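You operate a simulated robot arm through the tools that you are given. There is no shell and no other tool.

You are at the controls of a simulated robot arm. One attempt, no reset.

Task
Clamp the grey heel and sand the old glue off its top.
Fine: clamp it first; put the sanding block back; after the sanding set the lever to free and leave the heel in the clamp. What is to be rubbed or washed off counts as gone when no trace of it is left.
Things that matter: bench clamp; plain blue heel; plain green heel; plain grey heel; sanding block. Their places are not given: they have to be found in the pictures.

Only the result counts: the job must be done as asked and must still hold three seconds after the hand-in. Knocking over, shifting, dropping, spilling or breaking anything else fails it.

Robot
A 7-joint arm with a fingered hand, fixed in place. Base frame: the origin is on the floor under the middle of its stand, x ahead of it, y to its left, z up; the work surface is at about z = 0.8. Readings come in m, degrees, newtons and seconds.
With the tool pointing down near the work surface it reaches from about 0.32 to 0.72 m from the base axis. Its first joint turns from -166.0 to 166.0 degrees. Payload 4 kg.
The tool frame sits at the grasp point between the pads (the TCP): z along the fingers, y along the line on which they close. The tips reach 0.026 m beyond it. The gripper opens to 0.148 m; its body begins 0.073 m behind the TCP. The gripper is a hand of 3 fingers: y runs from the thumb to the fingers, the wrist lies at [0, 0, -0.239] in the tool frame, and closing takes about 1.5 s.
Orientation is that of the tool frame in the base frame, as a unit quaternion [x, y, z, w]. With the fingers straight down and closing along the base's y, the tool's x points along the base's -x, its y along +y and its z along -z.

Tools
- The arm moves only by the tool play_rows. Its argument "deltas" is a list of rows, each an object (a shift or turn left out is 0, a gripper value left out holds the last) with "offset": the shift along the base's x, y, z in m, a list of three; "delta_rot": the turn, a rotation vector about the base's x, y, z in degrees, a list of three. In form: [{"offset": [tx, ty, tz], "delta_rot": [ax, ay, az]}, ...]. A call has 1 to 20 rows; each row shifts and turns the commanded pose from where the row before left it. "gripper" is the opening in per cent of the stroke, from 0 (shut) to 100 (fully open), set as the call begins (left out, the last holds). Rows are played at 5 a second. More than 0.05 m and 8.6 degrees between two rows, or a gripper value outside its range, and nothing of the call is played. A pose out of reach is approached as far as the arm can. The call stops where the force on the tool passes 40 N (or 10 N more than at its start, if that is more) or the arm is blocked; 0.2 s more then pass. The fingers move at their own pace (about 0.072 m/s each) and stop on an object; they squeeze with about 27 N. The grip force told is the motor's: it shows also when the fingers shut on nothing. Time passes only in rows, and 0.2 s behind the last, so rows that do not move let the fingers close. It gives the time, the measured TCP pose, the force on the tool (base axes), the opening and the grip force at its end, in the units of the frame above (readings bear some noise), with the torque about the TCP (base axes, N m) and any sound that the robot's microphone picked up.
- Cameras (640 x 400 px; columns grow to the right, rows downward): "scene" is fixed at [0.22, -0.4996, 1.4179]; the picture's right is [0.74, -0.67, 0.00], its down [-0.36, -0.41, -0.84] and it looks along [0.56, 0.62, -0.55] (base axes); focal length 342 px, centre (320, 200). "wrist" rides on the gripper at [0.068, -0.039, -0.09] in the tool frame; the picture's right is [0.50, 0.87, 0.00], its down [-0.66, 0.38, -0.65] and it looks along [-0.57, 0.33, 0.76] (tool axes); focal length 222 px, centre (320, 200).
- capture(camera): a new picture of that camera. The clock stands still meanwhile.
- lift_body(by): slides the trunk up (or, below 0, down) by that many m; the arm rides with it, the base frame stays. It gives what a move gives, with no picture.
- set_grasp(shape): the hand has 3 fingers and takes this shape, open, in about a second: jaw (thumb against the fingers, like two jaws); tri (thumb and two fingers); tip (a fingertip pinch); poke (one finger out to press); point (the index stretched); flat (the hand flat); cup (the hand cupped); fist (a fist). The gripper value then closes the fingers along that shape, each until it touches; the sizes above hold for jaw. It gives what a move gives, with no picture.
- measure_at(camera, pixels): there is no depth. For up to 12 entries [column, row, z] of the newest picture of that camera ("zoom" is the newest enlarged one), the place [x, y] in the base frame at which the ray of that pixel passes the height z, good to about 0.002 m. The clock stands still meanwhile.
- enlarge(camera, box): a new picture of the part [left, top, right, bottom] of that camera's present view, enlarged. The clock stands still meanwhile.
- hand_in(): hands the job in; it is judged then, once.

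Leave the gripper open and the arm clear of the work at the hand-in unless told otherwise.

The tools are called after ">>>" as name(argument=value, ...) on one line, values as JSON. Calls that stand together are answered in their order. play_rows: Moves the arm, as the interface text tells. Its arguments: {"type":"object","properties":{"deltas":{"type":"array"},"gripper":{"type":"number"}},"required":["deltas"]} The other tools are called the same way: lift_body (by) moves the trunk up or down; set_grasp (shape) gives the hand a shape; capture (camera) takes a picture; measure_at (camera, pixels) gives the place at which the rays of pixels pass given heights; enlarge (camera, box) takes an enlarged picture of a part of a camera's view; hand_in () hands the job in.

At the start:

```text
time_s: 0.0
ee_pos: [0.5029, 0.1064, 1.1653]
tcp_rot: [0.001, 1.0, 0.001, 0.0]
wrist_force: [-0.1, -0.6, -0.5]
moment: [0.01, 0.01, 0.01]
width: 0.1482
finger_force: 0.2
shape: jaw
trunk travel left (down, up): [-0.525, 0.065]
```

scene: 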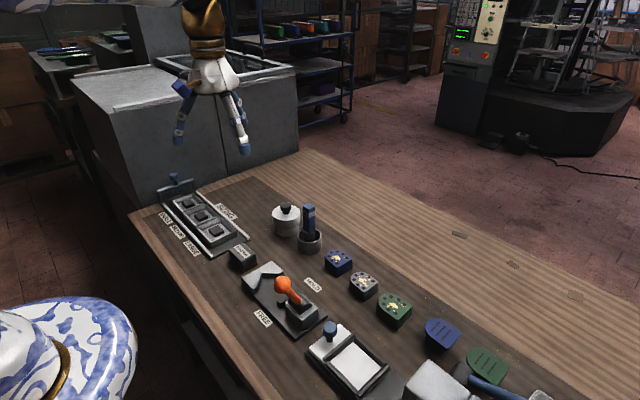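
wrist: 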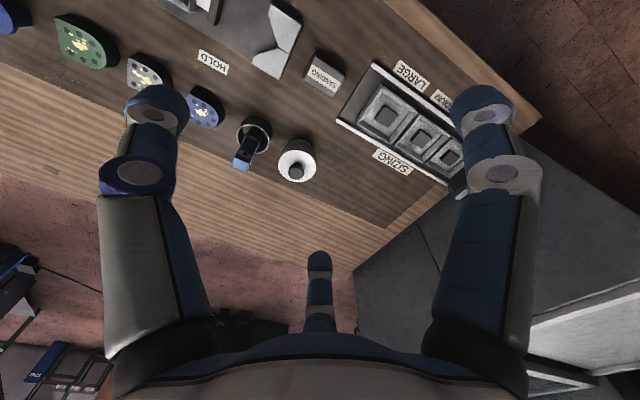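

I see a bench with three small heels (blue at about (338,261), grey at (363,285), green at (394,309)), a clamp with an orange lever at (288,290), and a small block labelled "SANDING" near (243,257). I'll enlarge these areas for detail.

>>> enlarge(camera="scene", box=[220, 190, 420, 340])

>>> enlarge(camera="scene", box=[230, 230, 350, 345])

>>> enlarge(camera="scene", box=[300, 300, 560, 400])

>>> enlarge(camera="wrist", box=[40, 0, 360, 200])

```text
2.67 times, centred on (320, 265) of scene
```

zoom: 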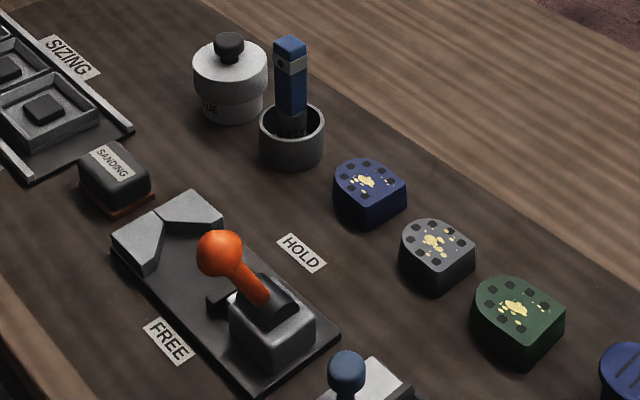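

```text
3.48 times, centred on (290, 288) of scene
```

zoom: 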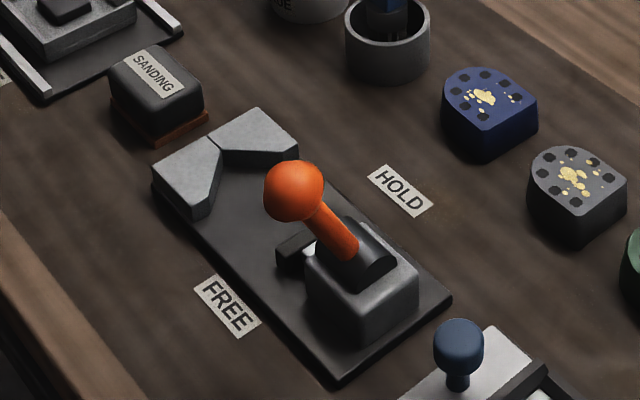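

```text
2.46 times, centred on (430, 350) of scene
```

zoom: 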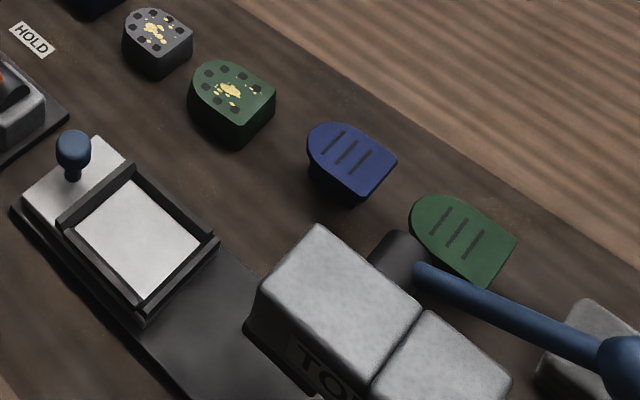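

```text
2.00 times, centred on (200, 100) of wrist
```

zoom: 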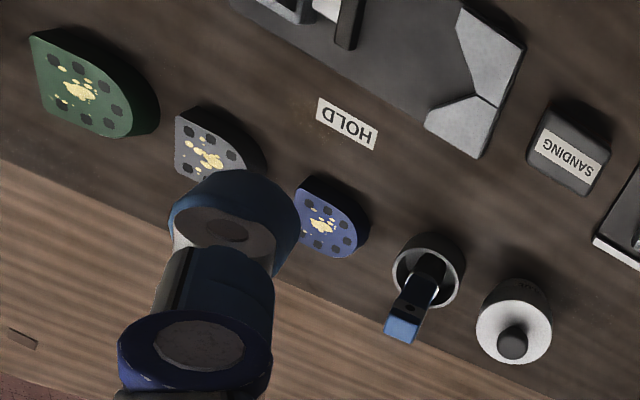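

I'll measure the clamp, labels, heels and sanding block positions at plausible heights.

>>> measure_at(camera="scene", pixels=[[241.7, 284.5, 0.8], [328, 317, 0.8], [295, 341, 0.8], [282.5, 285, 0.9], [297, 307, 0.85], [314, 285, 0.8], [263, 318, 0.8], [363, 285, 0.83], [338, 261, 0.83], [394, 309, 0.83], [243, 254, 0.84], [255, 263, 0.8]])

>>> enlarge(camera="scene", box=[325, 260, 405, 310])

>>> enlarge(camera="scene", box=[215, 230, 295, 280])

>>> enlarge(camera="scene", box=[250, 260, 346, 320])

```text
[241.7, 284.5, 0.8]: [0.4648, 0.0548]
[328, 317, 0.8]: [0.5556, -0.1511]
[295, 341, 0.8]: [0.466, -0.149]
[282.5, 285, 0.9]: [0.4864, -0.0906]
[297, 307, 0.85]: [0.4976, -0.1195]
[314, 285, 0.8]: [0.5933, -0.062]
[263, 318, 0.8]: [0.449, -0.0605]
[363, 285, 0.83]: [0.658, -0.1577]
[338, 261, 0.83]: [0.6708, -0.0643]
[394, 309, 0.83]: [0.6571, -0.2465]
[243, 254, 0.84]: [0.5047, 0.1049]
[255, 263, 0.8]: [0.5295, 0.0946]
```

```text
8.00 times, centred on (365, 285) of scene
```

zoom: 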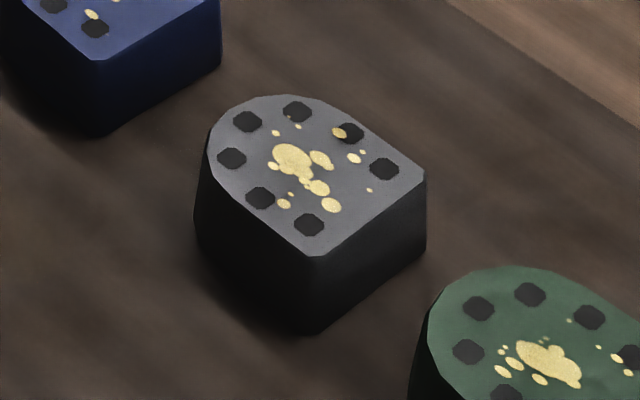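

```text
8.00 times, centred on (255, 255) of scene
```

zoom: 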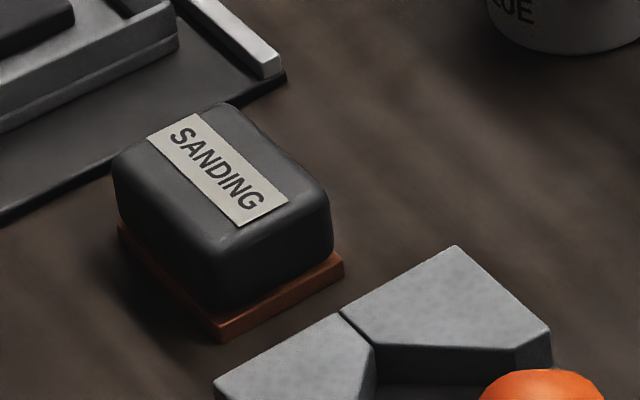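

```text
6.67 times, centred on (298, 290) of scene
```

zoom: 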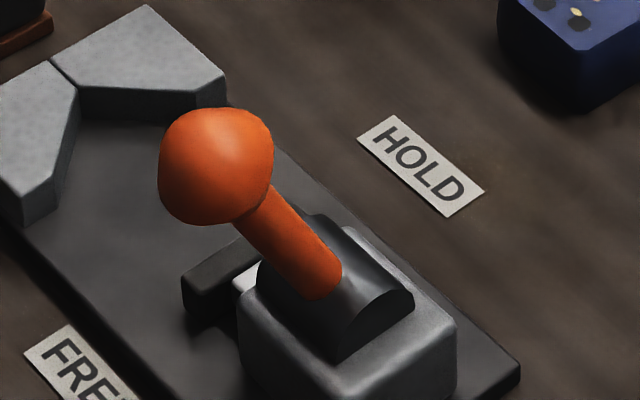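

The clamp's axis runs along y, with the V-jaw at the +y end and the lever body near y ≈ -0.12. The lever leans toward FREE (-x). I'll look at the hand up close in the scene view before testing how the fingers close.

>>> enlarge(camera="scene", box=[140, 0, 300, 170])

>>> measure_at(camera="scene", pixels=[[351, 278.75, 0.828], [361.25, 271.9, 0.828], [378.25, 281.5, 0.828], [364.1, 292, 0.828], [364.75, 301.9, 0.8], [378.25, 290.6, 0.8], [364.1, 292, 0.824], [378.25, 281.5, 0.824], [364.1, 292, 0.832], [378.25, 281.5, 0.832]])

```text
2.35 times, centred on (220, 85) of scene
```

zoom: 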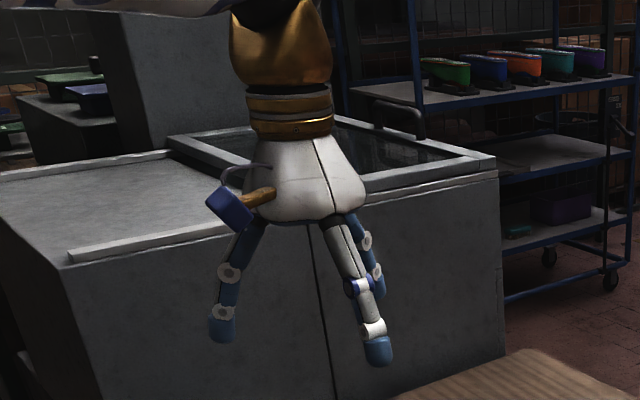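

```text
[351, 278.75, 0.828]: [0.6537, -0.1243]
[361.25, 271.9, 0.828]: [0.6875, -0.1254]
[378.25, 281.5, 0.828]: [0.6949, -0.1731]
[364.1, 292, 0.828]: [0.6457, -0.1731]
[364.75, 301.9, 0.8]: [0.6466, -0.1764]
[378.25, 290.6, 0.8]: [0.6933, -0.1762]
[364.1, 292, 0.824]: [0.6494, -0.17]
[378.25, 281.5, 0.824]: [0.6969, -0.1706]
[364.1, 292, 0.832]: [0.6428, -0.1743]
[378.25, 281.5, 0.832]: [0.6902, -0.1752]
```

The heel is about 0.048 m wide in x (0.646–0.695), with its flat side at y ≈ -0.174 and its round end at y ≈ -0.12. I'll partly close the hand in free air to see how the fingers travel.

>>> play_rows(deltas=[{}, {}, {}, {}, {}, {}], gripper=30)

>>> capture(camera="wrist")

>>> enlarge(camera="scene", box=[140, 0, 300, 170])

```text
time_s: 1.4
ee_pos: [0.5036, 0.1063, 1.1664]
tcp_rot: [0.0, 1.0, -0.001, 0.001]
wrist_force: [0.3, 0.1, -0.5]
moment: [-0.06, -0.01, 0.0]
width: 0.045
finger_force: 0.0
shape: jaw
trunk travel left (down, up): [-0.525, 0.065]
```

```text
taken
```

wrist: 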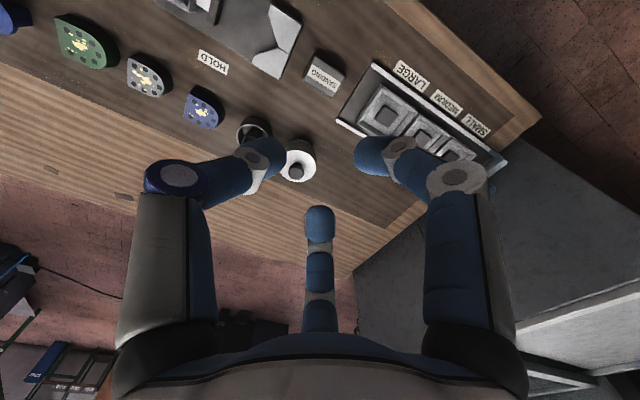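

```text
2.35 times, centred on (220, 85) of scene
```

zoom: 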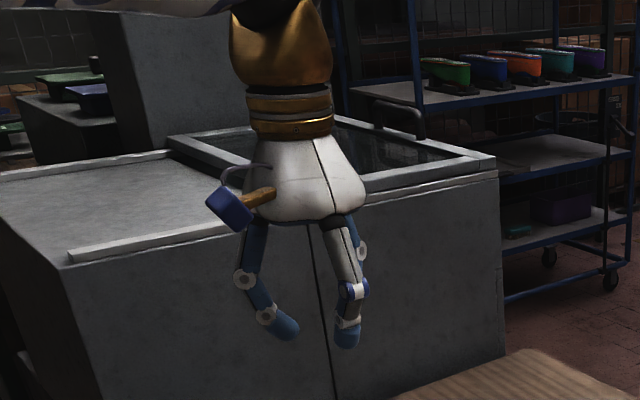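

In jaw the three fingers close radially, 120° apart. I'll look at the "tip" and "tri" shapes, since they may suit a small block better.

>>> set_grasp(shape="tip")

>>> capture(camera="wrist")

>>> play_rows(deltas=[{}, {}, {}, {}, {}, {}], gripper=30)

>>> capture(camera="wrist")

>>> set_grasp(shape="tri")

>>> capture(camera="wrist")

>>> play_rows(deltas=[{}, {}, {}, {}, {}, {}], gripper=30)

>>> capture(camera="wrist")

```text
time_s: 2.3
ee_pos: [0.5023, 0.1043, 1.1672]
tcp_rot: [0.001, 1.0, 0.0, 0.0]
wrist_force: [-0.2, -1.2, 0.1]
moment: [0.03, -0.03, -0.03]
width: 0.1481
finger_force: 0.1
shape: tip
trunk travel left (down, up): [-0.525, 0.065]
```

```text
taken
```

wrist: 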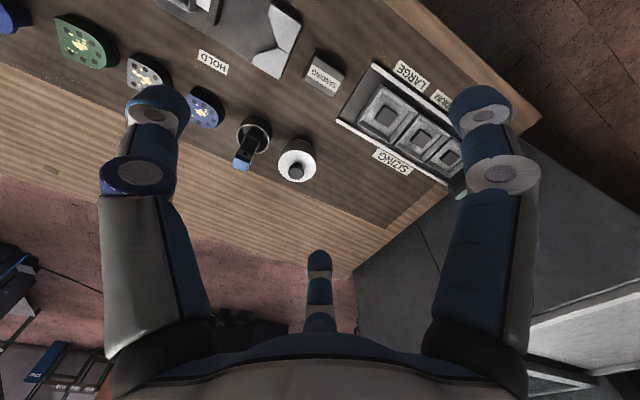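

```text
time_s: 3.7
ee_pos: [0.5021, 0.1056, 1.1653]
tcp_rot: [-0.001, 1.0, 0.001, 0.0]
wrist_force: [0.5, 0.7, 0.4]
moment: [0.0, 0.0, 0.0]
width: 0.0446
finger_force: 0.0
shape: tip
trunk travel left (down, up): [-0.525, 0.065]
```

```text
taken
```

wrist: 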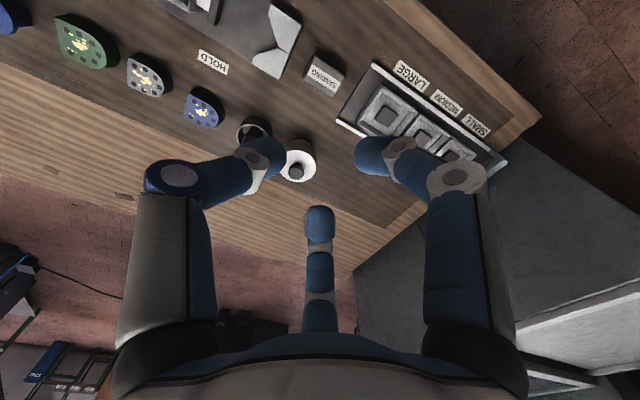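

```text
time_s: 4.6
ee_pos: [0.5029, 0.1045, 1.1662]
tcp_rot: [0.0, 1.0, 0.0, 0.001]
wrist_force: [-0.5, 0.0, -0.1]
moment: [0.0, 0.01, 0.01]
width: 0.148
finger_force: 0.0
shape: tri
trunk travel left (down, up): [-0.525, 0.065]
```

```text
taken
```

wrist: 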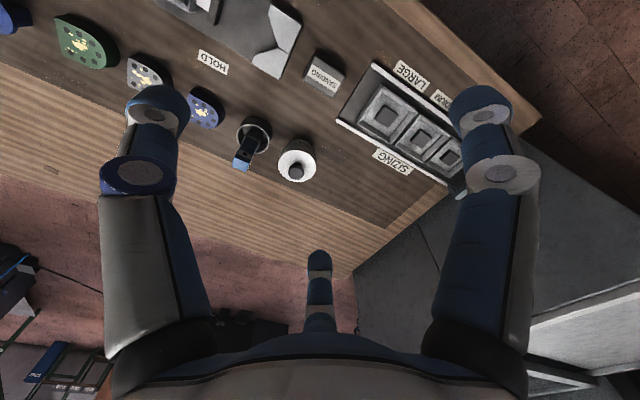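

```text
time_s: 6.0
ee_pos: [0.5028, 0.1047, 1.1662]
tcp_rot: [0.001, 1.0, -0.001, 0.001]
wrist_force: [0.2, 0.6, 0.9]
moment: [0.0, 0.03, -0.05]
width: 0.0445
finger_force: 0.1
shape: tri
trunk travel left (down, up): [-0.525, 0.065]
```

```text
taken
```

wrist: 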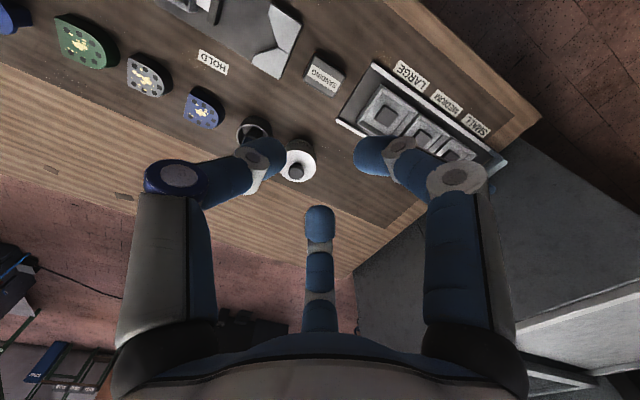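

All grip shapes act alike on this hand: a three-point chuck with the thumb at tool -y. Next I'll open up and move the hand to look down at the clamp with the wrist camera, keeping the fingertips above the knob (about z 0.95).

>>> set_grasp(shape="jaw")

>>> play_rows(deltas=[{"offset": [-0.014, -0.026, -0.017]}, {"offset": [-0.014, -0.026, -0.017]}, {"offset": [-0.014, -0.026, -0.017]}, {"offset": [-0.014, -0.026, -0.017]}, {"offset": [-0.014, -0.026, -0.017]}, {"offset": [-0.014, -0.026, -0.017]}, {"offset": [-0.014, -0.026, -0.017]}, {"offset": [-0.014, -0.026, -0.017]}], gripper=100)

>>> capture(camera="wrist")

>>> capture(camera="scene")

```text
time_s: 6.9
ee_pos: [0.5029, 0.1058, 1.1657]
tcp_rot: [0.0, 1.0, 0.0, 0.0]
wrist_force: [0.7, 0.1, 0.3]
moment: [-0.01, 0.0, -0.02]
width: 0.1478
finger_force: 0.2
shape: jaw
trunk travel left (down, up): [-0.525, 0.065]
```

```text
time_s: 8.7
ee_pos: [0.3909, -0.1015, 1.0304]
tcp_rot: [0.0, 1.0, 0.0, 0.0]
wrist_force: [-0.2, 0.0, 0.8]
moment: [0.0, -0.01, 0.0]
width: 0.1481
finger_force: 0.1
shape: jaw
trunk travel left (down, up): [-0.525, 0.065]
```

```text
taken
```

wrist: 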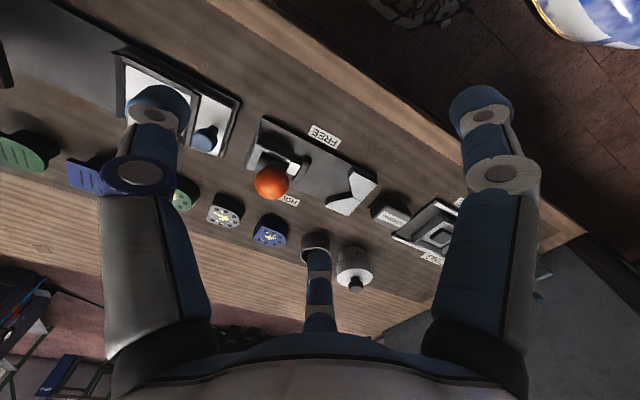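

```text
taken
```

scene: 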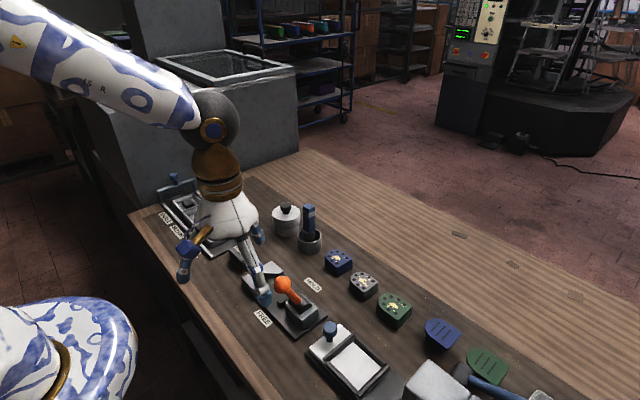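

The wrist view now shows the clamp near (310,165). I'll enlarge it along with the heels.

>>> enlarge(camera="wrist", box=[235, 105, 395, 225])

>>> measure_at(camera="wrist", pixels=[[263, 118, 0.805], [378, 182, 0.805], [348, 214, 0.82], [271, 183, 0.93], [271, 183, 0.94], [225, 214, 0.828], [270, 236, 0.828]])

>>> enlarge(camera="wrist", box=[170, 180, 300, 260])

```text
3.33 times, centred on (315, 165) of wrist
```

zoom: 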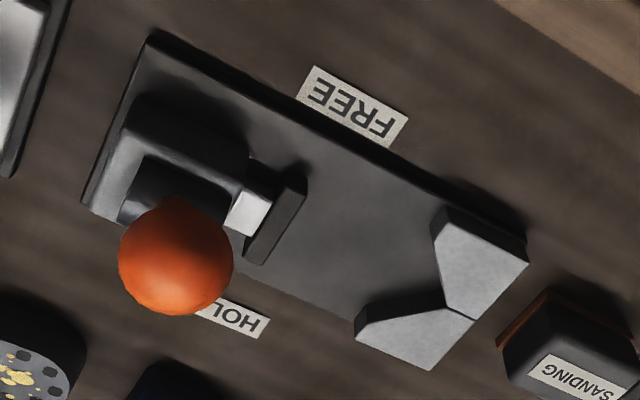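

```text
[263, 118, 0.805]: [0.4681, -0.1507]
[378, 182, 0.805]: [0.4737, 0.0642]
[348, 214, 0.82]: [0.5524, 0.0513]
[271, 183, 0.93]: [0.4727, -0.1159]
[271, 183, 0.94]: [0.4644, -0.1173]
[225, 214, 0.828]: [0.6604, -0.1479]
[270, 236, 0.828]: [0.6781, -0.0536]
```

```text
4.92 times, centred on (235, 220) of wrist
```

zoom: 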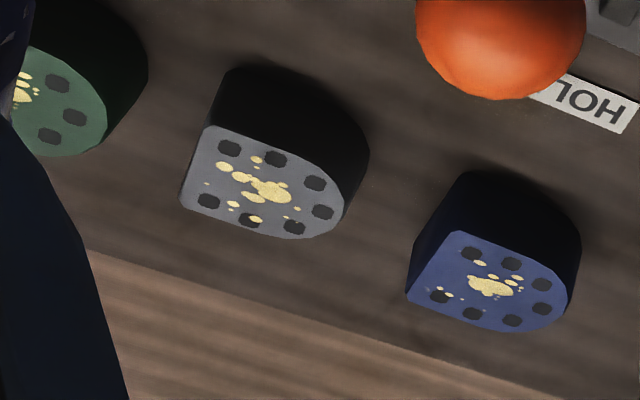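

I'll measure the V-jaw, pusher pad and heel corners in both views so I can triangulate their heights.

>>> measure_at(camera="wrist", pixels=[[353.1, 194.1, 0.82], [353.1, 194.1, 0.83], [349.3, 168, 0.825], [377, 184, 0.825], [325.5, 202, 0.825], [347.5, 216, 0.825], [310, 158, 0.825], [293, 183, 0.825], [309, 152, 0.83]])

>>> measure_at(camera="scene", pixels=[[262, 273.5, 0.82], [262, 273.5, 0.83], [253, 290, 0.82], [284, 272, 0.82], [272.5, 261.5, 0.825]])

>>> enlarge(camera="wrist", box=[255, 120, 335, 170])

>>> enlarge(camera="wrist", box=[310, 160, 420, 230])

```text
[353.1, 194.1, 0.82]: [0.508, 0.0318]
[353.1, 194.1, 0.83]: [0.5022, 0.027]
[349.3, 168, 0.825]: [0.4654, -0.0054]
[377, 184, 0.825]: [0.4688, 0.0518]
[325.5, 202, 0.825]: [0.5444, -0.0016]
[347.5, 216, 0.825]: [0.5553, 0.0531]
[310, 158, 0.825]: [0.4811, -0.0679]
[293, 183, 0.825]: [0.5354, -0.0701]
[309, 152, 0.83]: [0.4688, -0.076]
```

```text
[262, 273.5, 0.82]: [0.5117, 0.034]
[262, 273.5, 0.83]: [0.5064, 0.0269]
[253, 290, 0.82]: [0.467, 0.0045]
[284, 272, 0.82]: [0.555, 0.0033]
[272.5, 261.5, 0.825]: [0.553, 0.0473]
```

```text
8.00 times, centred on (295, 145) of wrist
```

zoom: 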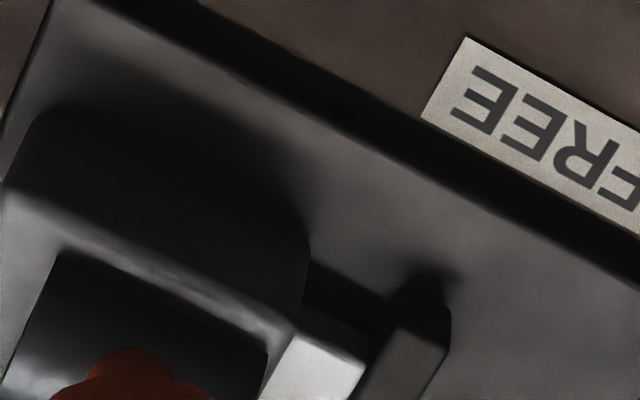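

```text
5.71 times, centred on (365, 195) of wrist
```

zoom: 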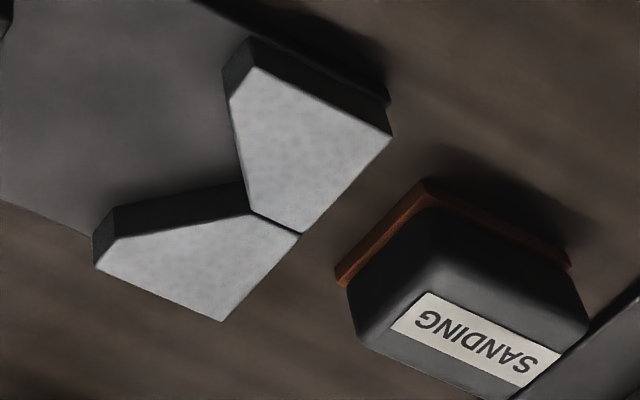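

I'll measure the jaw-top corners directly in this last zoom, at two candidate heights.

>>> measure_at(camera="zoom", pixels=[[255, 210, 0.825], [302, 234, 0.825], [230, 98, 0.825], [258, 68, 0.825], [392, 138, 0.825], [97, 266, 0.825], [112, 235, 0.825], [220, 322, 0.825], [255, 210, 0.835], [392, 138, 0.835], [220, 322, 0.835], [250, 180, 0.81]])

>>> measure_at(camera="zoom", pixels=[[415, 310, 0.84], [510, 388, 0.84], [563, 350, 0.84], [427, 290, 0.84], [336, 277, 0.8], [428, 180, 0.8], [570, 262, 0.8], [348, 285, 0.805], [352, 320, 0.84], [586, 325, 0.84], [430, 208, 0.82]])

>>> enlarge(camera="scene", box=[225, 230, 305, 310])

```text
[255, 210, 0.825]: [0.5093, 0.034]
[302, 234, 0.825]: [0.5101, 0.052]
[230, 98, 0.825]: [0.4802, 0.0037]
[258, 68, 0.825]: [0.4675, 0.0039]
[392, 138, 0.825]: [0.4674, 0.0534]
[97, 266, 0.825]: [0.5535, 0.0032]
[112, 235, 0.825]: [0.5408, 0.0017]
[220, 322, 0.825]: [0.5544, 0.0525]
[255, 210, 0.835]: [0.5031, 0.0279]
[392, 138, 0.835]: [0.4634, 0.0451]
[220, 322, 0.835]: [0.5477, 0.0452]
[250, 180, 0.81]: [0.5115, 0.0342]
```

```text
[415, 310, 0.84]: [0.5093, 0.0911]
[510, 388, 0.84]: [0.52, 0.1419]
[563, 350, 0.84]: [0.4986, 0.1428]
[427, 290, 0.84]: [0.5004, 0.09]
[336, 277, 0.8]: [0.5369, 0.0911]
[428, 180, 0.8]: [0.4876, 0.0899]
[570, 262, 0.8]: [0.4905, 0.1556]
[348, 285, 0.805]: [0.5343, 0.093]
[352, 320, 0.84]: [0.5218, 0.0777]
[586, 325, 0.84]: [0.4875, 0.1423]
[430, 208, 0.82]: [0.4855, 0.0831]
```

```text
5.00 times, centred on (265, 270) of scene
```

zoom: 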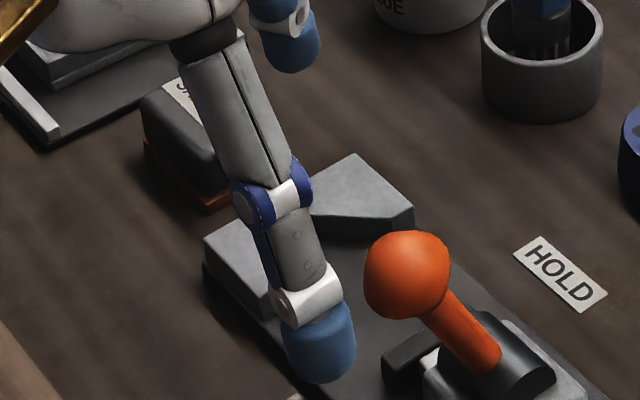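

The jaws form a 90° V: vertex near (0.510, 0.034), tops at z ≈ 0.825, plate top at about 0.81. Now I'll triangulate the heel top and sanding block top from both cameras.

>>> measure_at(camera="wrist", pixels=[[212.25, 205.4, 0.82], [212.25, 205.4, 0.83], [212.25, 205.4, 0.84], [207.2, 220.6, 0.83], [383.7, 210.75, 0.82], [383.7, 210.75, 0.83], [383.7, 210.75, 0.84]])

>>> measure_at(camera="scene", pixels=[[364.1, 292, 0.82], [364.1, 292, 0.83], [364.1, 292, 0.84], [378.25, 281.5, 0.83], [245.4, 258.25, 0.82], [245.4, 258.25, 0.83], [245.4, 258.25, 0.84]])

>>> enlarge(camera="wrist", box=[195, 185, 255, 245])

```text
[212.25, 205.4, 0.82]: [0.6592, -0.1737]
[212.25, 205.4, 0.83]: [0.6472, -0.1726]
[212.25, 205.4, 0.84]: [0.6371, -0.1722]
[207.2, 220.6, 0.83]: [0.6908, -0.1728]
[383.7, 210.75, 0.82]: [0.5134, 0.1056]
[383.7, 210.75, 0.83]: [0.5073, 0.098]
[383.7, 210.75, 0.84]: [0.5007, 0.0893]
```

```text
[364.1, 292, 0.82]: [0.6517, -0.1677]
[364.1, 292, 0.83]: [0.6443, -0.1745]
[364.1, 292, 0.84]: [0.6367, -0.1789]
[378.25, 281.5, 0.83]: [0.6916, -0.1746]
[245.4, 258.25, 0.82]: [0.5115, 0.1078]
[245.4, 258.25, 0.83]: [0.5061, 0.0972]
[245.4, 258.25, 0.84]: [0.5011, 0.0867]
```

```text
6.67 times, centred on (225, 215) of wrist
```

zoom: 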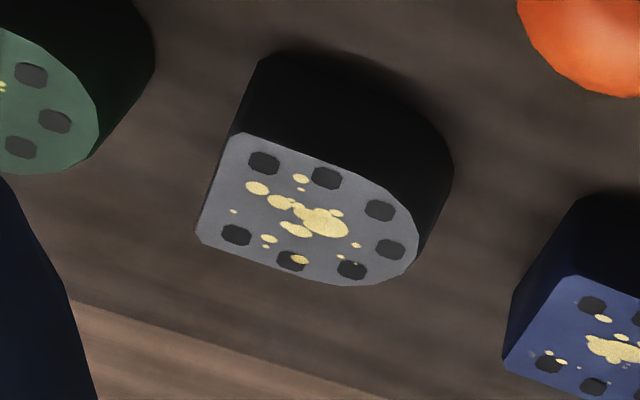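

I'll measure the heel's top outline in this zoom at z = 0.829.

>>> measure_at(camera="zoom", pixels=[[232, 142, 0.829], [197, 230, 0.829], [203, 243, 0.829], [243, 133, 0.829], [330, 160, 0.829], [395, 192, 0.829], [415, 222, 0.829], [418, 250, 0.829], [410, 272, 0.829], [375, 286, 0.829], [300, 274, 0.829], [265, 55, 0.8]])

>>> measure_at(camera="zoom", pixels=[[502, 358, 0.829], [507, 370, 0.829], [556, 278, 0.829], [98, 130, 0.829], [97, 110, 0.829], [80, 160, 0.829], [155, 50, 0.8], [450, 165, 0.8], [430, 215, 0.8], [440, 110, 0.8], [513, 290, 0.8]])

```text
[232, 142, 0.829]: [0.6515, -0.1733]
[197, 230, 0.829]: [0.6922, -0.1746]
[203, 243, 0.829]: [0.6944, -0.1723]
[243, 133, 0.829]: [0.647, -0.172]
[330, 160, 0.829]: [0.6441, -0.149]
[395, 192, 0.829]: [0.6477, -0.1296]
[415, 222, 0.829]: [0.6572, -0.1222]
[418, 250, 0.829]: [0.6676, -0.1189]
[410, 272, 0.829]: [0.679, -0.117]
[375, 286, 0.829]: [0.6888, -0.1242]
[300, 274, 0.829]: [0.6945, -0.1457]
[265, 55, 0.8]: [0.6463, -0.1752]
```

```text
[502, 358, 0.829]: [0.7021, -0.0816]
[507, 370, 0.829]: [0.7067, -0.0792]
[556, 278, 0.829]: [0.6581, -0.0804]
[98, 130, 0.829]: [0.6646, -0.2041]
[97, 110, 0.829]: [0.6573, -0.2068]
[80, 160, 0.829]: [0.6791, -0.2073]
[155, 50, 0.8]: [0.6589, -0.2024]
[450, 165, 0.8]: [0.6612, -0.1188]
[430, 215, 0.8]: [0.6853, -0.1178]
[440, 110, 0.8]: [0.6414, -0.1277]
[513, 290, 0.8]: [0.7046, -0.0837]
```

The grey heel's top spans x 0.6445–0.6945, its flat face is at y = -0.1735 and its apex at y = -0.117, so the arc centre is near (0.6695, -0.1425). The gap to the green heel is about 0.03 m, enough for a fingertip. I'll check for a free table area where I can calibrate the fingertip height, and see how the hand looks at 46% opening.

>>> measure_at(camera="scene", pixels=[[285, 236, 0.8], [310, 252, 0.8], [272, 230, 0.8], [298, 250, 0.8], [330, 275, 0.8], [200, 290, 0.8], [240, 335, 0.8], [160, 250, 0.8], [400, 215, 0.8], [350, 190, 0.8], [302, 290, 0.8]])

>>> play_rows(deltas=[{}, {}, {}, {}, {}], gripper=46)

>>> enlarge(camera="scene", box=[160, 170, 300, 310])

>>> capture(camera="wrist")

```text
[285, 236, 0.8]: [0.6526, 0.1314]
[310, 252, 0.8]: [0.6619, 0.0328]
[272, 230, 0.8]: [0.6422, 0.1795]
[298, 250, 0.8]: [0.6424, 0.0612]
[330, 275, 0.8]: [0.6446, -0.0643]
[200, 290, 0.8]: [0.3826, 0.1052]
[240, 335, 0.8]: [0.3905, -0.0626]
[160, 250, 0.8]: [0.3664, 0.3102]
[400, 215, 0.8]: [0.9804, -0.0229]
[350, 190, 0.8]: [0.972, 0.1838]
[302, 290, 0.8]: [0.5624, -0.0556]
```

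```text
time_s: 9.9
ee_pos: [0.3919, -0.1005, 1.0297]
tcp_rot: [0.0, 1.0, 0.0, 0.0]
wrist_force: [-0.5, 0.7, 0.0]
moment: [0.0, -0.04, -0.01]
width: 0.0685
finger_force: 0.0
shape: jaw
trunk travel left (down, up): [-0.525, 0.065]
```

```text
2.86 times, centred on (230, 240) of scene
```

zoom: 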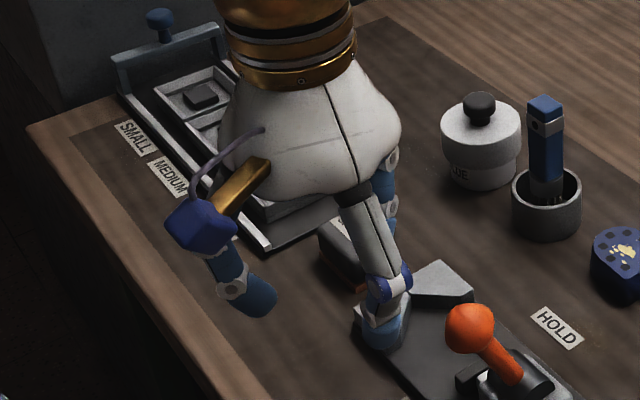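

```text
taken
```

wrist: 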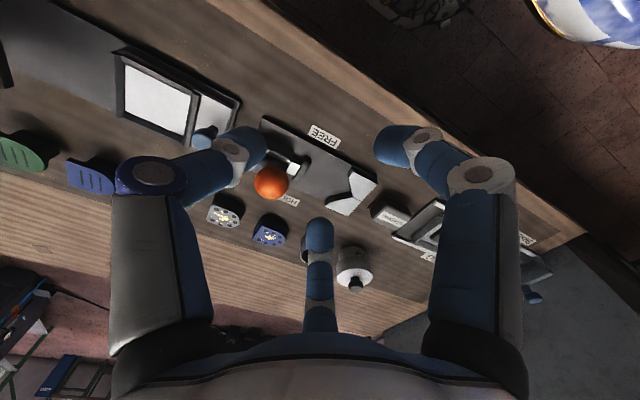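

At 46% the distal links tilt inward about 27°, and the tips sit roughly 0.022–0.026 below the TCP. I'll yaw the hand -25° so the thumb enters beside the green heel's rounded end, where there is more room. First I move above the grey heel at a safe height.

>>> play_rows(deltas=[{"offset": [0.0275, -0.0047, 0.002], "delta_rot": [0, 0, -2.5]}, {"offset": [0.0275, -0.0047, 0.002], "delta_rot": [0, 0, -2.5]}, {"offset": [0.0275, -0.0047, 0.002], "delta_rot": [0, 0, -2.5]}, {"offset": [0.0275, -0.0047, 0.002], "delta_rot": [0, 0, -2.5]}, {"offset": [0.0275, -0.0047, 0.002], "delta_rot": [0, 0, -2.5]}, {"offset": [0.0275, -0.0047, 0.002], "delta_rot": [0, 0, -2.5]}, {"offset": [0.0275, -0.0047, 0.002], "delta_rot": [0, 0, -2.5]}, {"offset": [0.0275, -0.0047, 0.002], "delta_rot": [0, 0, -2.5]}, {"offset": [0.0275, -0.0047, 0.002], "delta_rot": [0, 0, -2.5]}, {"offset": [0.0275, -0.0047, 0.002], "delta_rot": [0, 0, -2.5]}], gripper=44.5)

>>> capture(camera="wrist")

>>> capture(camera="scene")

```text
time_s: 12.1
ee_pos: [0.6663, -0.1512, 1.0502]
tcp_rot: [0.217, 0.976, 0.0, 0.0]
wrist_force: [0.4, -0.1, -0.4]
moment: [0.02, 0.0, 0.02]
width: 0.066
finger_force: 0.1
shape: jaw
trunk travel left (down, up): [-0.525, 0.065]
```

```text
taken
```

wrist: 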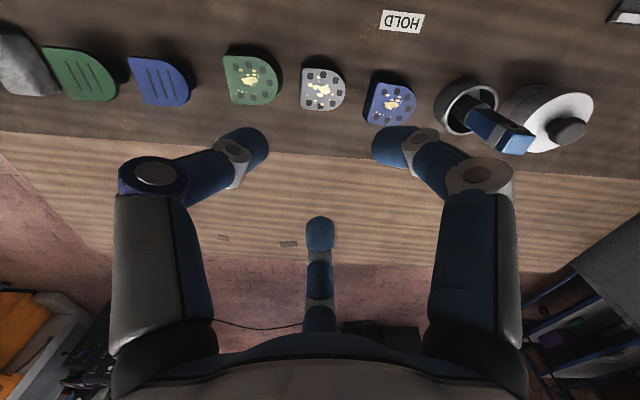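

```text
taken
```

scene: 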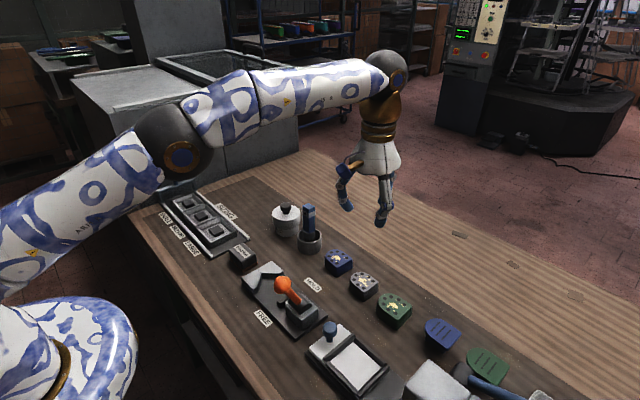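

The yaw is set. The wrist camera now sees the heels nearly straight on, so I'll enlarge and refine their positions.

>>> enlarge(camera="wrist", box=[215, 35, 425, 130])

```text
3.05 times, centred on (320, 82) of wrist
```

zoom: 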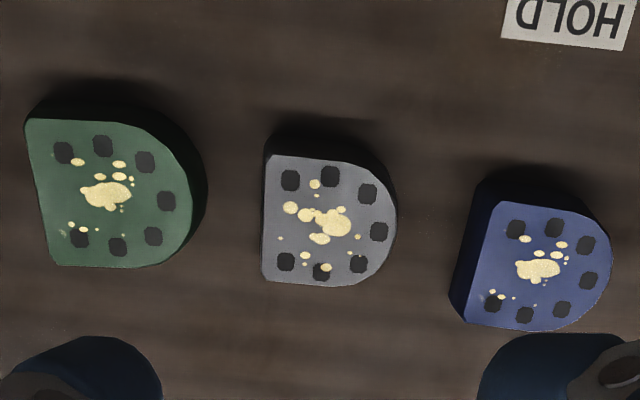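

>>> measure_at(camera="zoom", pixels=[[265, 165, 0.829], [262, 270, 0.829], [273, 154, 0.829], [270, 283, 0.829], [330, 160, 0.829], [330, 287, 0.829], [397, 222, 0.829], [380, 180, 0.829], [382, 262, 0.829], [192, 205, 0.829], [485, 260, 0.829], [206, 195, 0.8]])

>>> measure_at(camera="zoom", pixels=[[500, 201, 0.829], [466, 318, 0.829], [450, 300, 0.8], [478, 185, 0.8], [611, 260, 0.829], [27, 120, 0.829], [50, 265, 0.829], [155, 138, 0.829], [170, 255, 0.829]])

```text
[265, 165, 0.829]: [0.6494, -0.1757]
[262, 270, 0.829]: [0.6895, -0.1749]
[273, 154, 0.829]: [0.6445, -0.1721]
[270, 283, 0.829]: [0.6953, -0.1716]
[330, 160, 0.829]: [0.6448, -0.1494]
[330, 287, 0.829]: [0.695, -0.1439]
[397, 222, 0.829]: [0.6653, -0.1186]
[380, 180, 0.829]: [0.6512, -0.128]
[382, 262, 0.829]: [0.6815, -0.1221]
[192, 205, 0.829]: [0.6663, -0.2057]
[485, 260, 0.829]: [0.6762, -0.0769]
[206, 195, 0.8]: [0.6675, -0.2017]
```

```text
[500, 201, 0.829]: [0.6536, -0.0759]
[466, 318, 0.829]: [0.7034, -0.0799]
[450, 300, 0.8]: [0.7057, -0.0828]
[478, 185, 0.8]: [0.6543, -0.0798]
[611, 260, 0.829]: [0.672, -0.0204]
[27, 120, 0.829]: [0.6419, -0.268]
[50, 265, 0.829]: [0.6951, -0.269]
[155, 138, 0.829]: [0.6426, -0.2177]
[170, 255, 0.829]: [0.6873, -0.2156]
```

Everything agrees: the grey heel's centre is x ≈ 0.670, with its flat face at y ≈ -0.1745. I'll open to 47% and descend until the tips are just above the heel tops, then check alignment.

>>> play_rows(deltas=[{"offset": [0.0014, 0.0016, -0.03]}, {"offset": [0, 0, -0.035]}, {"offset": [0, 0, -0.035]}, {"offset": [0, 0, -0.035]}, {"offset": [0, 0, -0.03]}, {"offset": [0, 0, -0.017]}, {}], gripper=47.3)

>>> capture(camera="wrist")

>>> enlarge(camera="scene", box=[320, 220, 420, 320])

```text
time_s: 13.7
ee_pos: [0.6682, -0.1486, 0.8682]
tcp_rot: [0.217, 0.976, 0.0, 0.001]
wrist_force: [0.0, -0.1, 0.0]
moment: [-0.04, 0.01, 0.01]
width: 0.0697
finger_force: 0.0
shape: jaw
trunk travel left (down, up): [-0.525, 0.065]
```

```text
taken
```

wrist: 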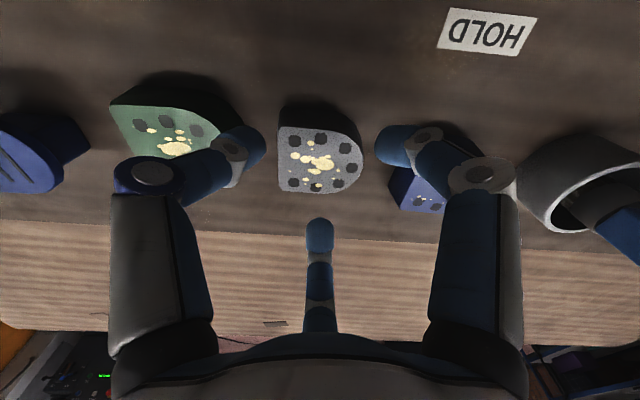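

```text
4.00 times, centred on (370, 270) of scene
```

zoom: 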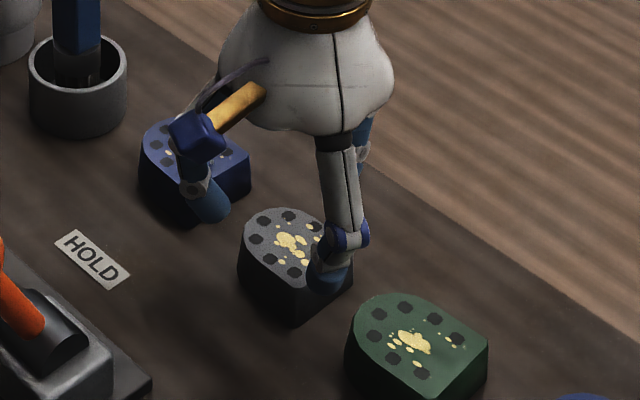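

The hand looks centred on the heel in the wrist view, with about 14 px between fingertips and heel on each side. I'll check where the thumb tip at (371,293) lies in the scene view before going lower.

>>> measure_at(camera="scene", pixels=[[371, 291, 0.842], [371, 293, 0.842], [371, 289, 0.85], [371, 291, 0.848], [342, 275, 0.85], [343, 274, 0.845]])

>>> enlarge(camera="scene", box=[345, 260, 405, 310])

>>> enlarge(camera="wrist", box=[220, 90, 420, 210])

```text
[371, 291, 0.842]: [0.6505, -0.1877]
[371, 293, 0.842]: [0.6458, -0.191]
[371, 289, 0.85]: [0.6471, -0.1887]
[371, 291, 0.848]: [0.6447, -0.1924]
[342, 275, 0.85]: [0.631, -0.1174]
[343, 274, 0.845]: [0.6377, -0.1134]
```

```text
8.00 times, centred on (375, 285) of scene
```

zoom: 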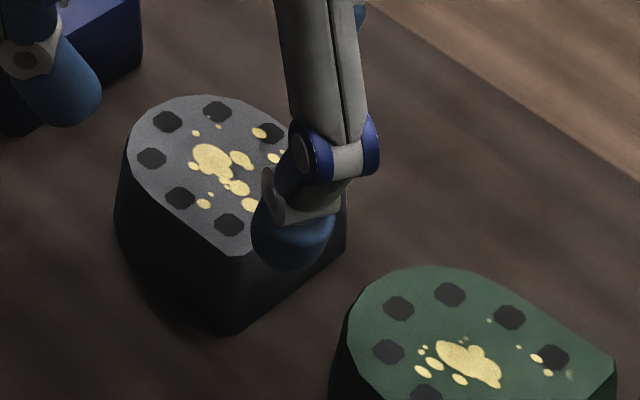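

```text
3.20 times, centred on (320, 150) of wrist
```

zoom: 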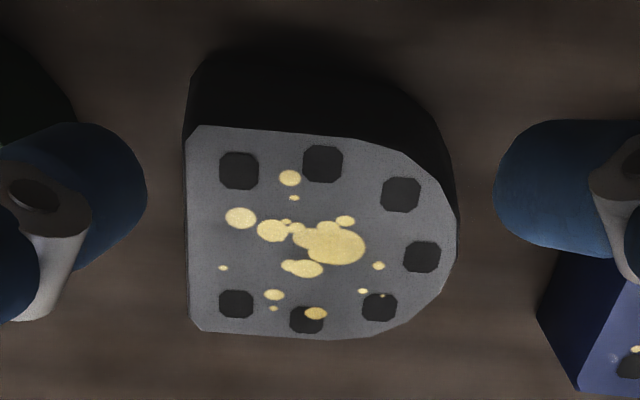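

The thumb tip is where I expected it, near (0.649, -0.190), clear of both the grey and green heels. I'll descend slowly in small rows, first 15 mm.

>>> play_rows(deltas=[{"offset": [-0.0004, 0, -0.005]}, {"offset": [0, 0, -0.005]}, {"offset": [0, 0, -0.005]}, {}])

>>> enlarge(camera="wrist", box=[200, 80, 440, 220])

>>> enlarge(camera="scene", box=[345, 260, 405, 310])

```text
time_s: 14.7
ee_pos: [0.6662, -0.1468, 0.8539]
tcp_rot: [0.216, 0.976, 0.0, 0.001]
wrist_force: [-0.2, 0.9, 0.2]
moment: [0.02, -0.02, -0.01]
width: 0.0695
finger_force: 0.1
shape: jaw
trunk travel left (down, up): [-0.525, 0.065]
```

```text
2.67 times, centred on (320, 150) of wrist
```

zoom: 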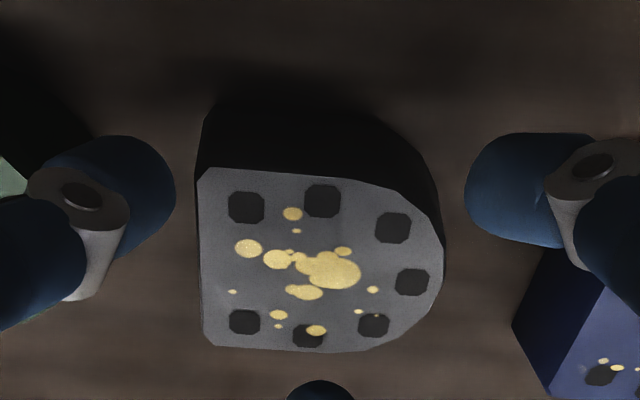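

```text
8.00 times, centred on (375, 285) of scene
```

zoom: 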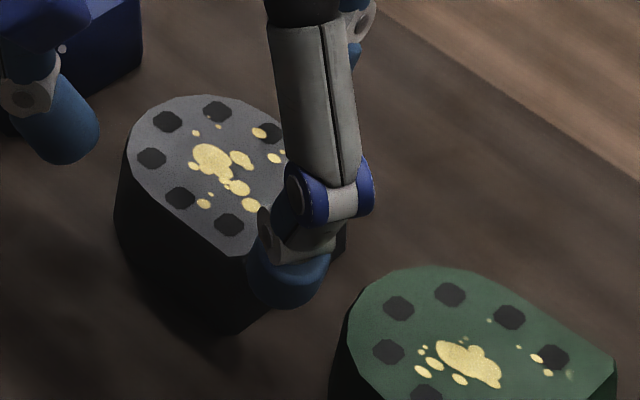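

No contact, and there's clearance on both sides. I'll go down another 15 mm so the tips sit about 16 mm below the heel top.

>>> play_rows(deltas=[{"offset": [0, 0, -0.005]}, {"offset": [0, 0, -0.005]}, {"offset": [0, 0, -0.005]}, {}])

>>> enlarge(camera="wrist", box=[200, 80, 440, 220])

>>> enlarge(camera="scene", box=[345, 260, 405, 310])

```text
time_s: 15.7
ee_pos: [0.6663, -0.1463, 0.8373]
tcp_rot: [0.216, 0.976, 0.0, 0.0]
wrist_force: [0.5, -0.2, -0.1]
moment: [0.01, -0.02, 0.01]
width: 0.0696
finger_force: 0.0
shape: jaw
trunk travel left (down, up): [-0.525, 0.065]
```

```text
2.67 times, centred on (320, 150) of wrist
```

zoom: 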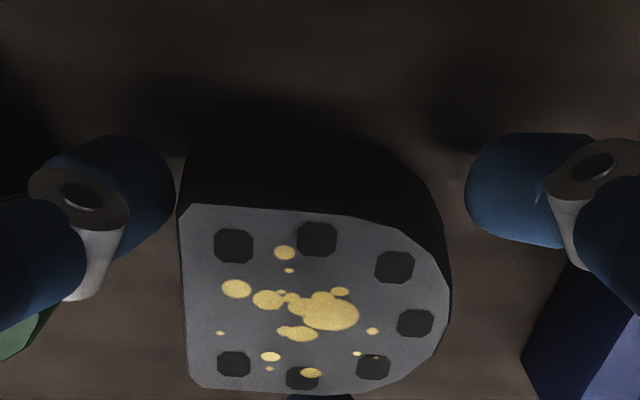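

```text
8.00 times, centred on (375, 285) of scene
```

zoom: 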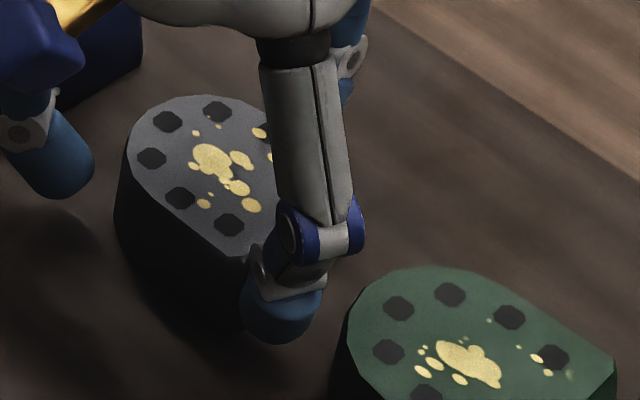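

Everything is clear, though the thumb is a bit closer to the flat face than the fingers are to the arc. I'll shift 1.5 mm toward -y and then close.

>>> play_rows(deltas=[{"offset": [0.0005, -0.0015, 0]}, {}])

>>> play_rows(deltas=[{}, {}, {}, {}, {}, {}, {}, {}], gripper=0)

>>> enlarge(camera="wrist", box=[200, 80, 440, 220])

>>> enlarge(camera="scene", box=[325, 250, 425, 330])

```text
time_s: 16.3
ee_pos: [0.6686, -0.1495, 0.8379]
tcp_rot: [0.217, 0.976, 0.001, -0.001]
wrist_force: [-1.2, 0.8, -0.1]
moment: [0.01, 0.01, 0.02]
width: 0.0695
finger_force: 0.0
shape: jaw
trunk travel left (down, up): [-0.525, 0.065]
```

```text
time_s: 18.1
ee_pos: [0.6677, -0.1488, 0.8371]
tcp_rot: [0.217, 0.976, 0.001, 0.0]
wrist_force: [0.7, 0.0, -0.2]
moment: [0.01, -0.04, 0.01]
width: 0.0505
finger_force: 27.4
shape: jaw
trunk travel left (down, up): [-0.525, 0.065]
```

```text
2.67 times, centred on (320, 150) of wrist
```

zoom: 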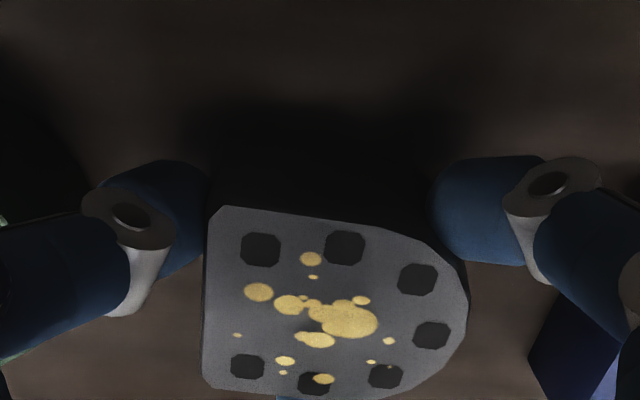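

```text
5.00 times, centred on (375, 290) of scene
```

zoom: 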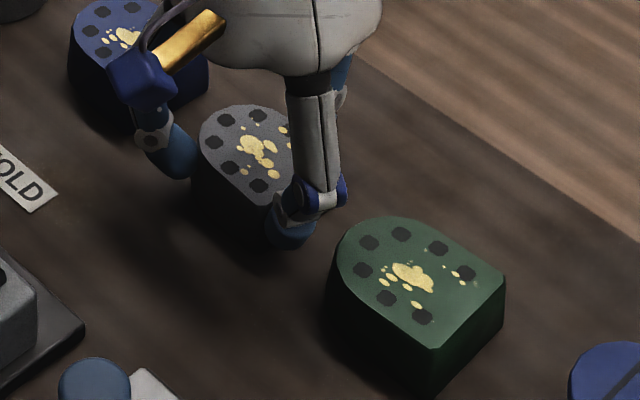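

The heel is gripped: width 0.0505, force 27 N. I'll lift slowly and check that it comes along level.

>>> play_rows(deltas=[{"offset": [0, 0, 0.005]}, {"offset": [0, 0, 0.01]}, {"offset": [0, 0, 0.015]}, {"offset": [0, 0, 0.02]}, {"offset": [0, 0, 0.02]}, {}])

>>> enlarge(camera="wrist", box=[200, 80, 440, 220])

>>> enlarge(camera="scene", box=[315, 210, 425, 320])

```text
time_s: 19.5
ee_pos: [0.6661, -0.1502, 0.9076]
tcp_rot: [0.217, 0.976, -0.001, 0.001]
wrist_force: [0.7, 0.4, -0.9]
moment: [0.0, -0.02, 0.0]
width: 0.0505
finger_force: 26.7
shape: jaw
trunk travel left (down, up): [-0.525, 0.065]
```

```text
2.67 times, centred on (320, 150) of wrist
```

zoom: 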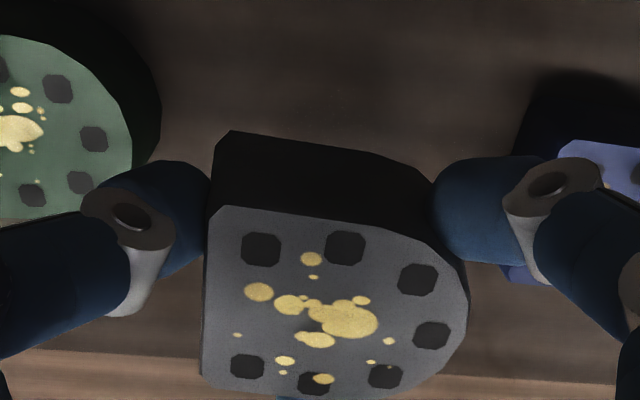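

```text
3.64 times, centred on (370, 265) of scene
```

zoom: 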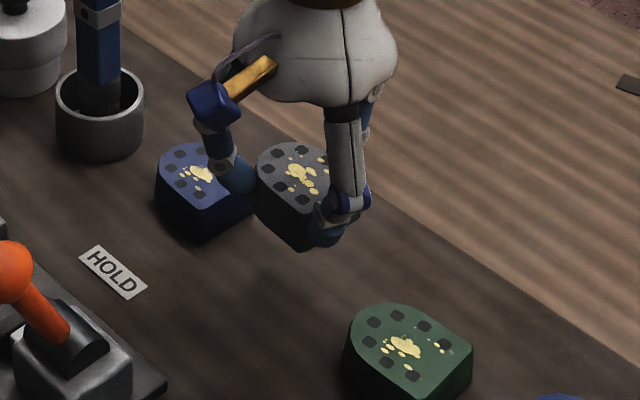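

The heel is held level. I'll measure its outline in the wrist view at its present top height (about 0.899) so I can place it precisely.

>>> enlarge(camera="wrist", box=[260, 140, 390, 235])

```text
4.21 times, centred on (325, 188) of wrist
```

zoom: 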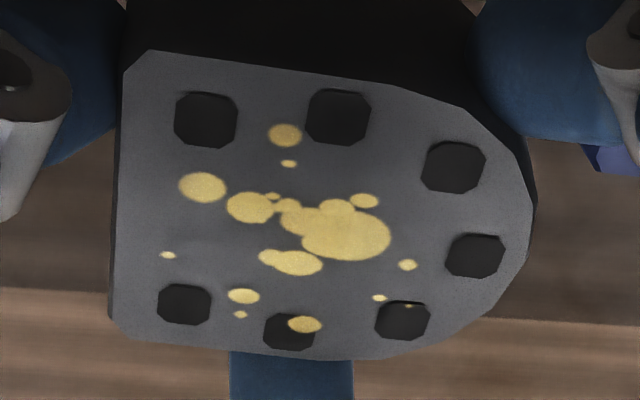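

>>> measure_at(camera="zoom", pixels=[[124, 72, 0.899], [110, 318, 0.899], [150, 50, 0.899], [128, 336, 0.899], [300, 70, 0.899], [290, 355, 0.899], [430, 92, 0.899], [532, 205, 0.899], [527, 248, 0.899], [430, 345, 0.899], [490, 130, 0.899]])

```text
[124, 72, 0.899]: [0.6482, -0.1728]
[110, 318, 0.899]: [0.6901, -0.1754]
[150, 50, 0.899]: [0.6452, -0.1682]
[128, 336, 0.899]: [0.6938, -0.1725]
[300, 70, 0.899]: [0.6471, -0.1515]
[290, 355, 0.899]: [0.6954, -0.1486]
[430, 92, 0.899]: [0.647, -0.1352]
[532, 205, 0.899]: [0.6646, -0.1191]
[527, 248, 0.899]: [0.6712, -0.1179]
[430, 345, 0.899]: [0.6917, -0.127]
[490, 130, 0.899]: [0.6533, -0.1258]
```

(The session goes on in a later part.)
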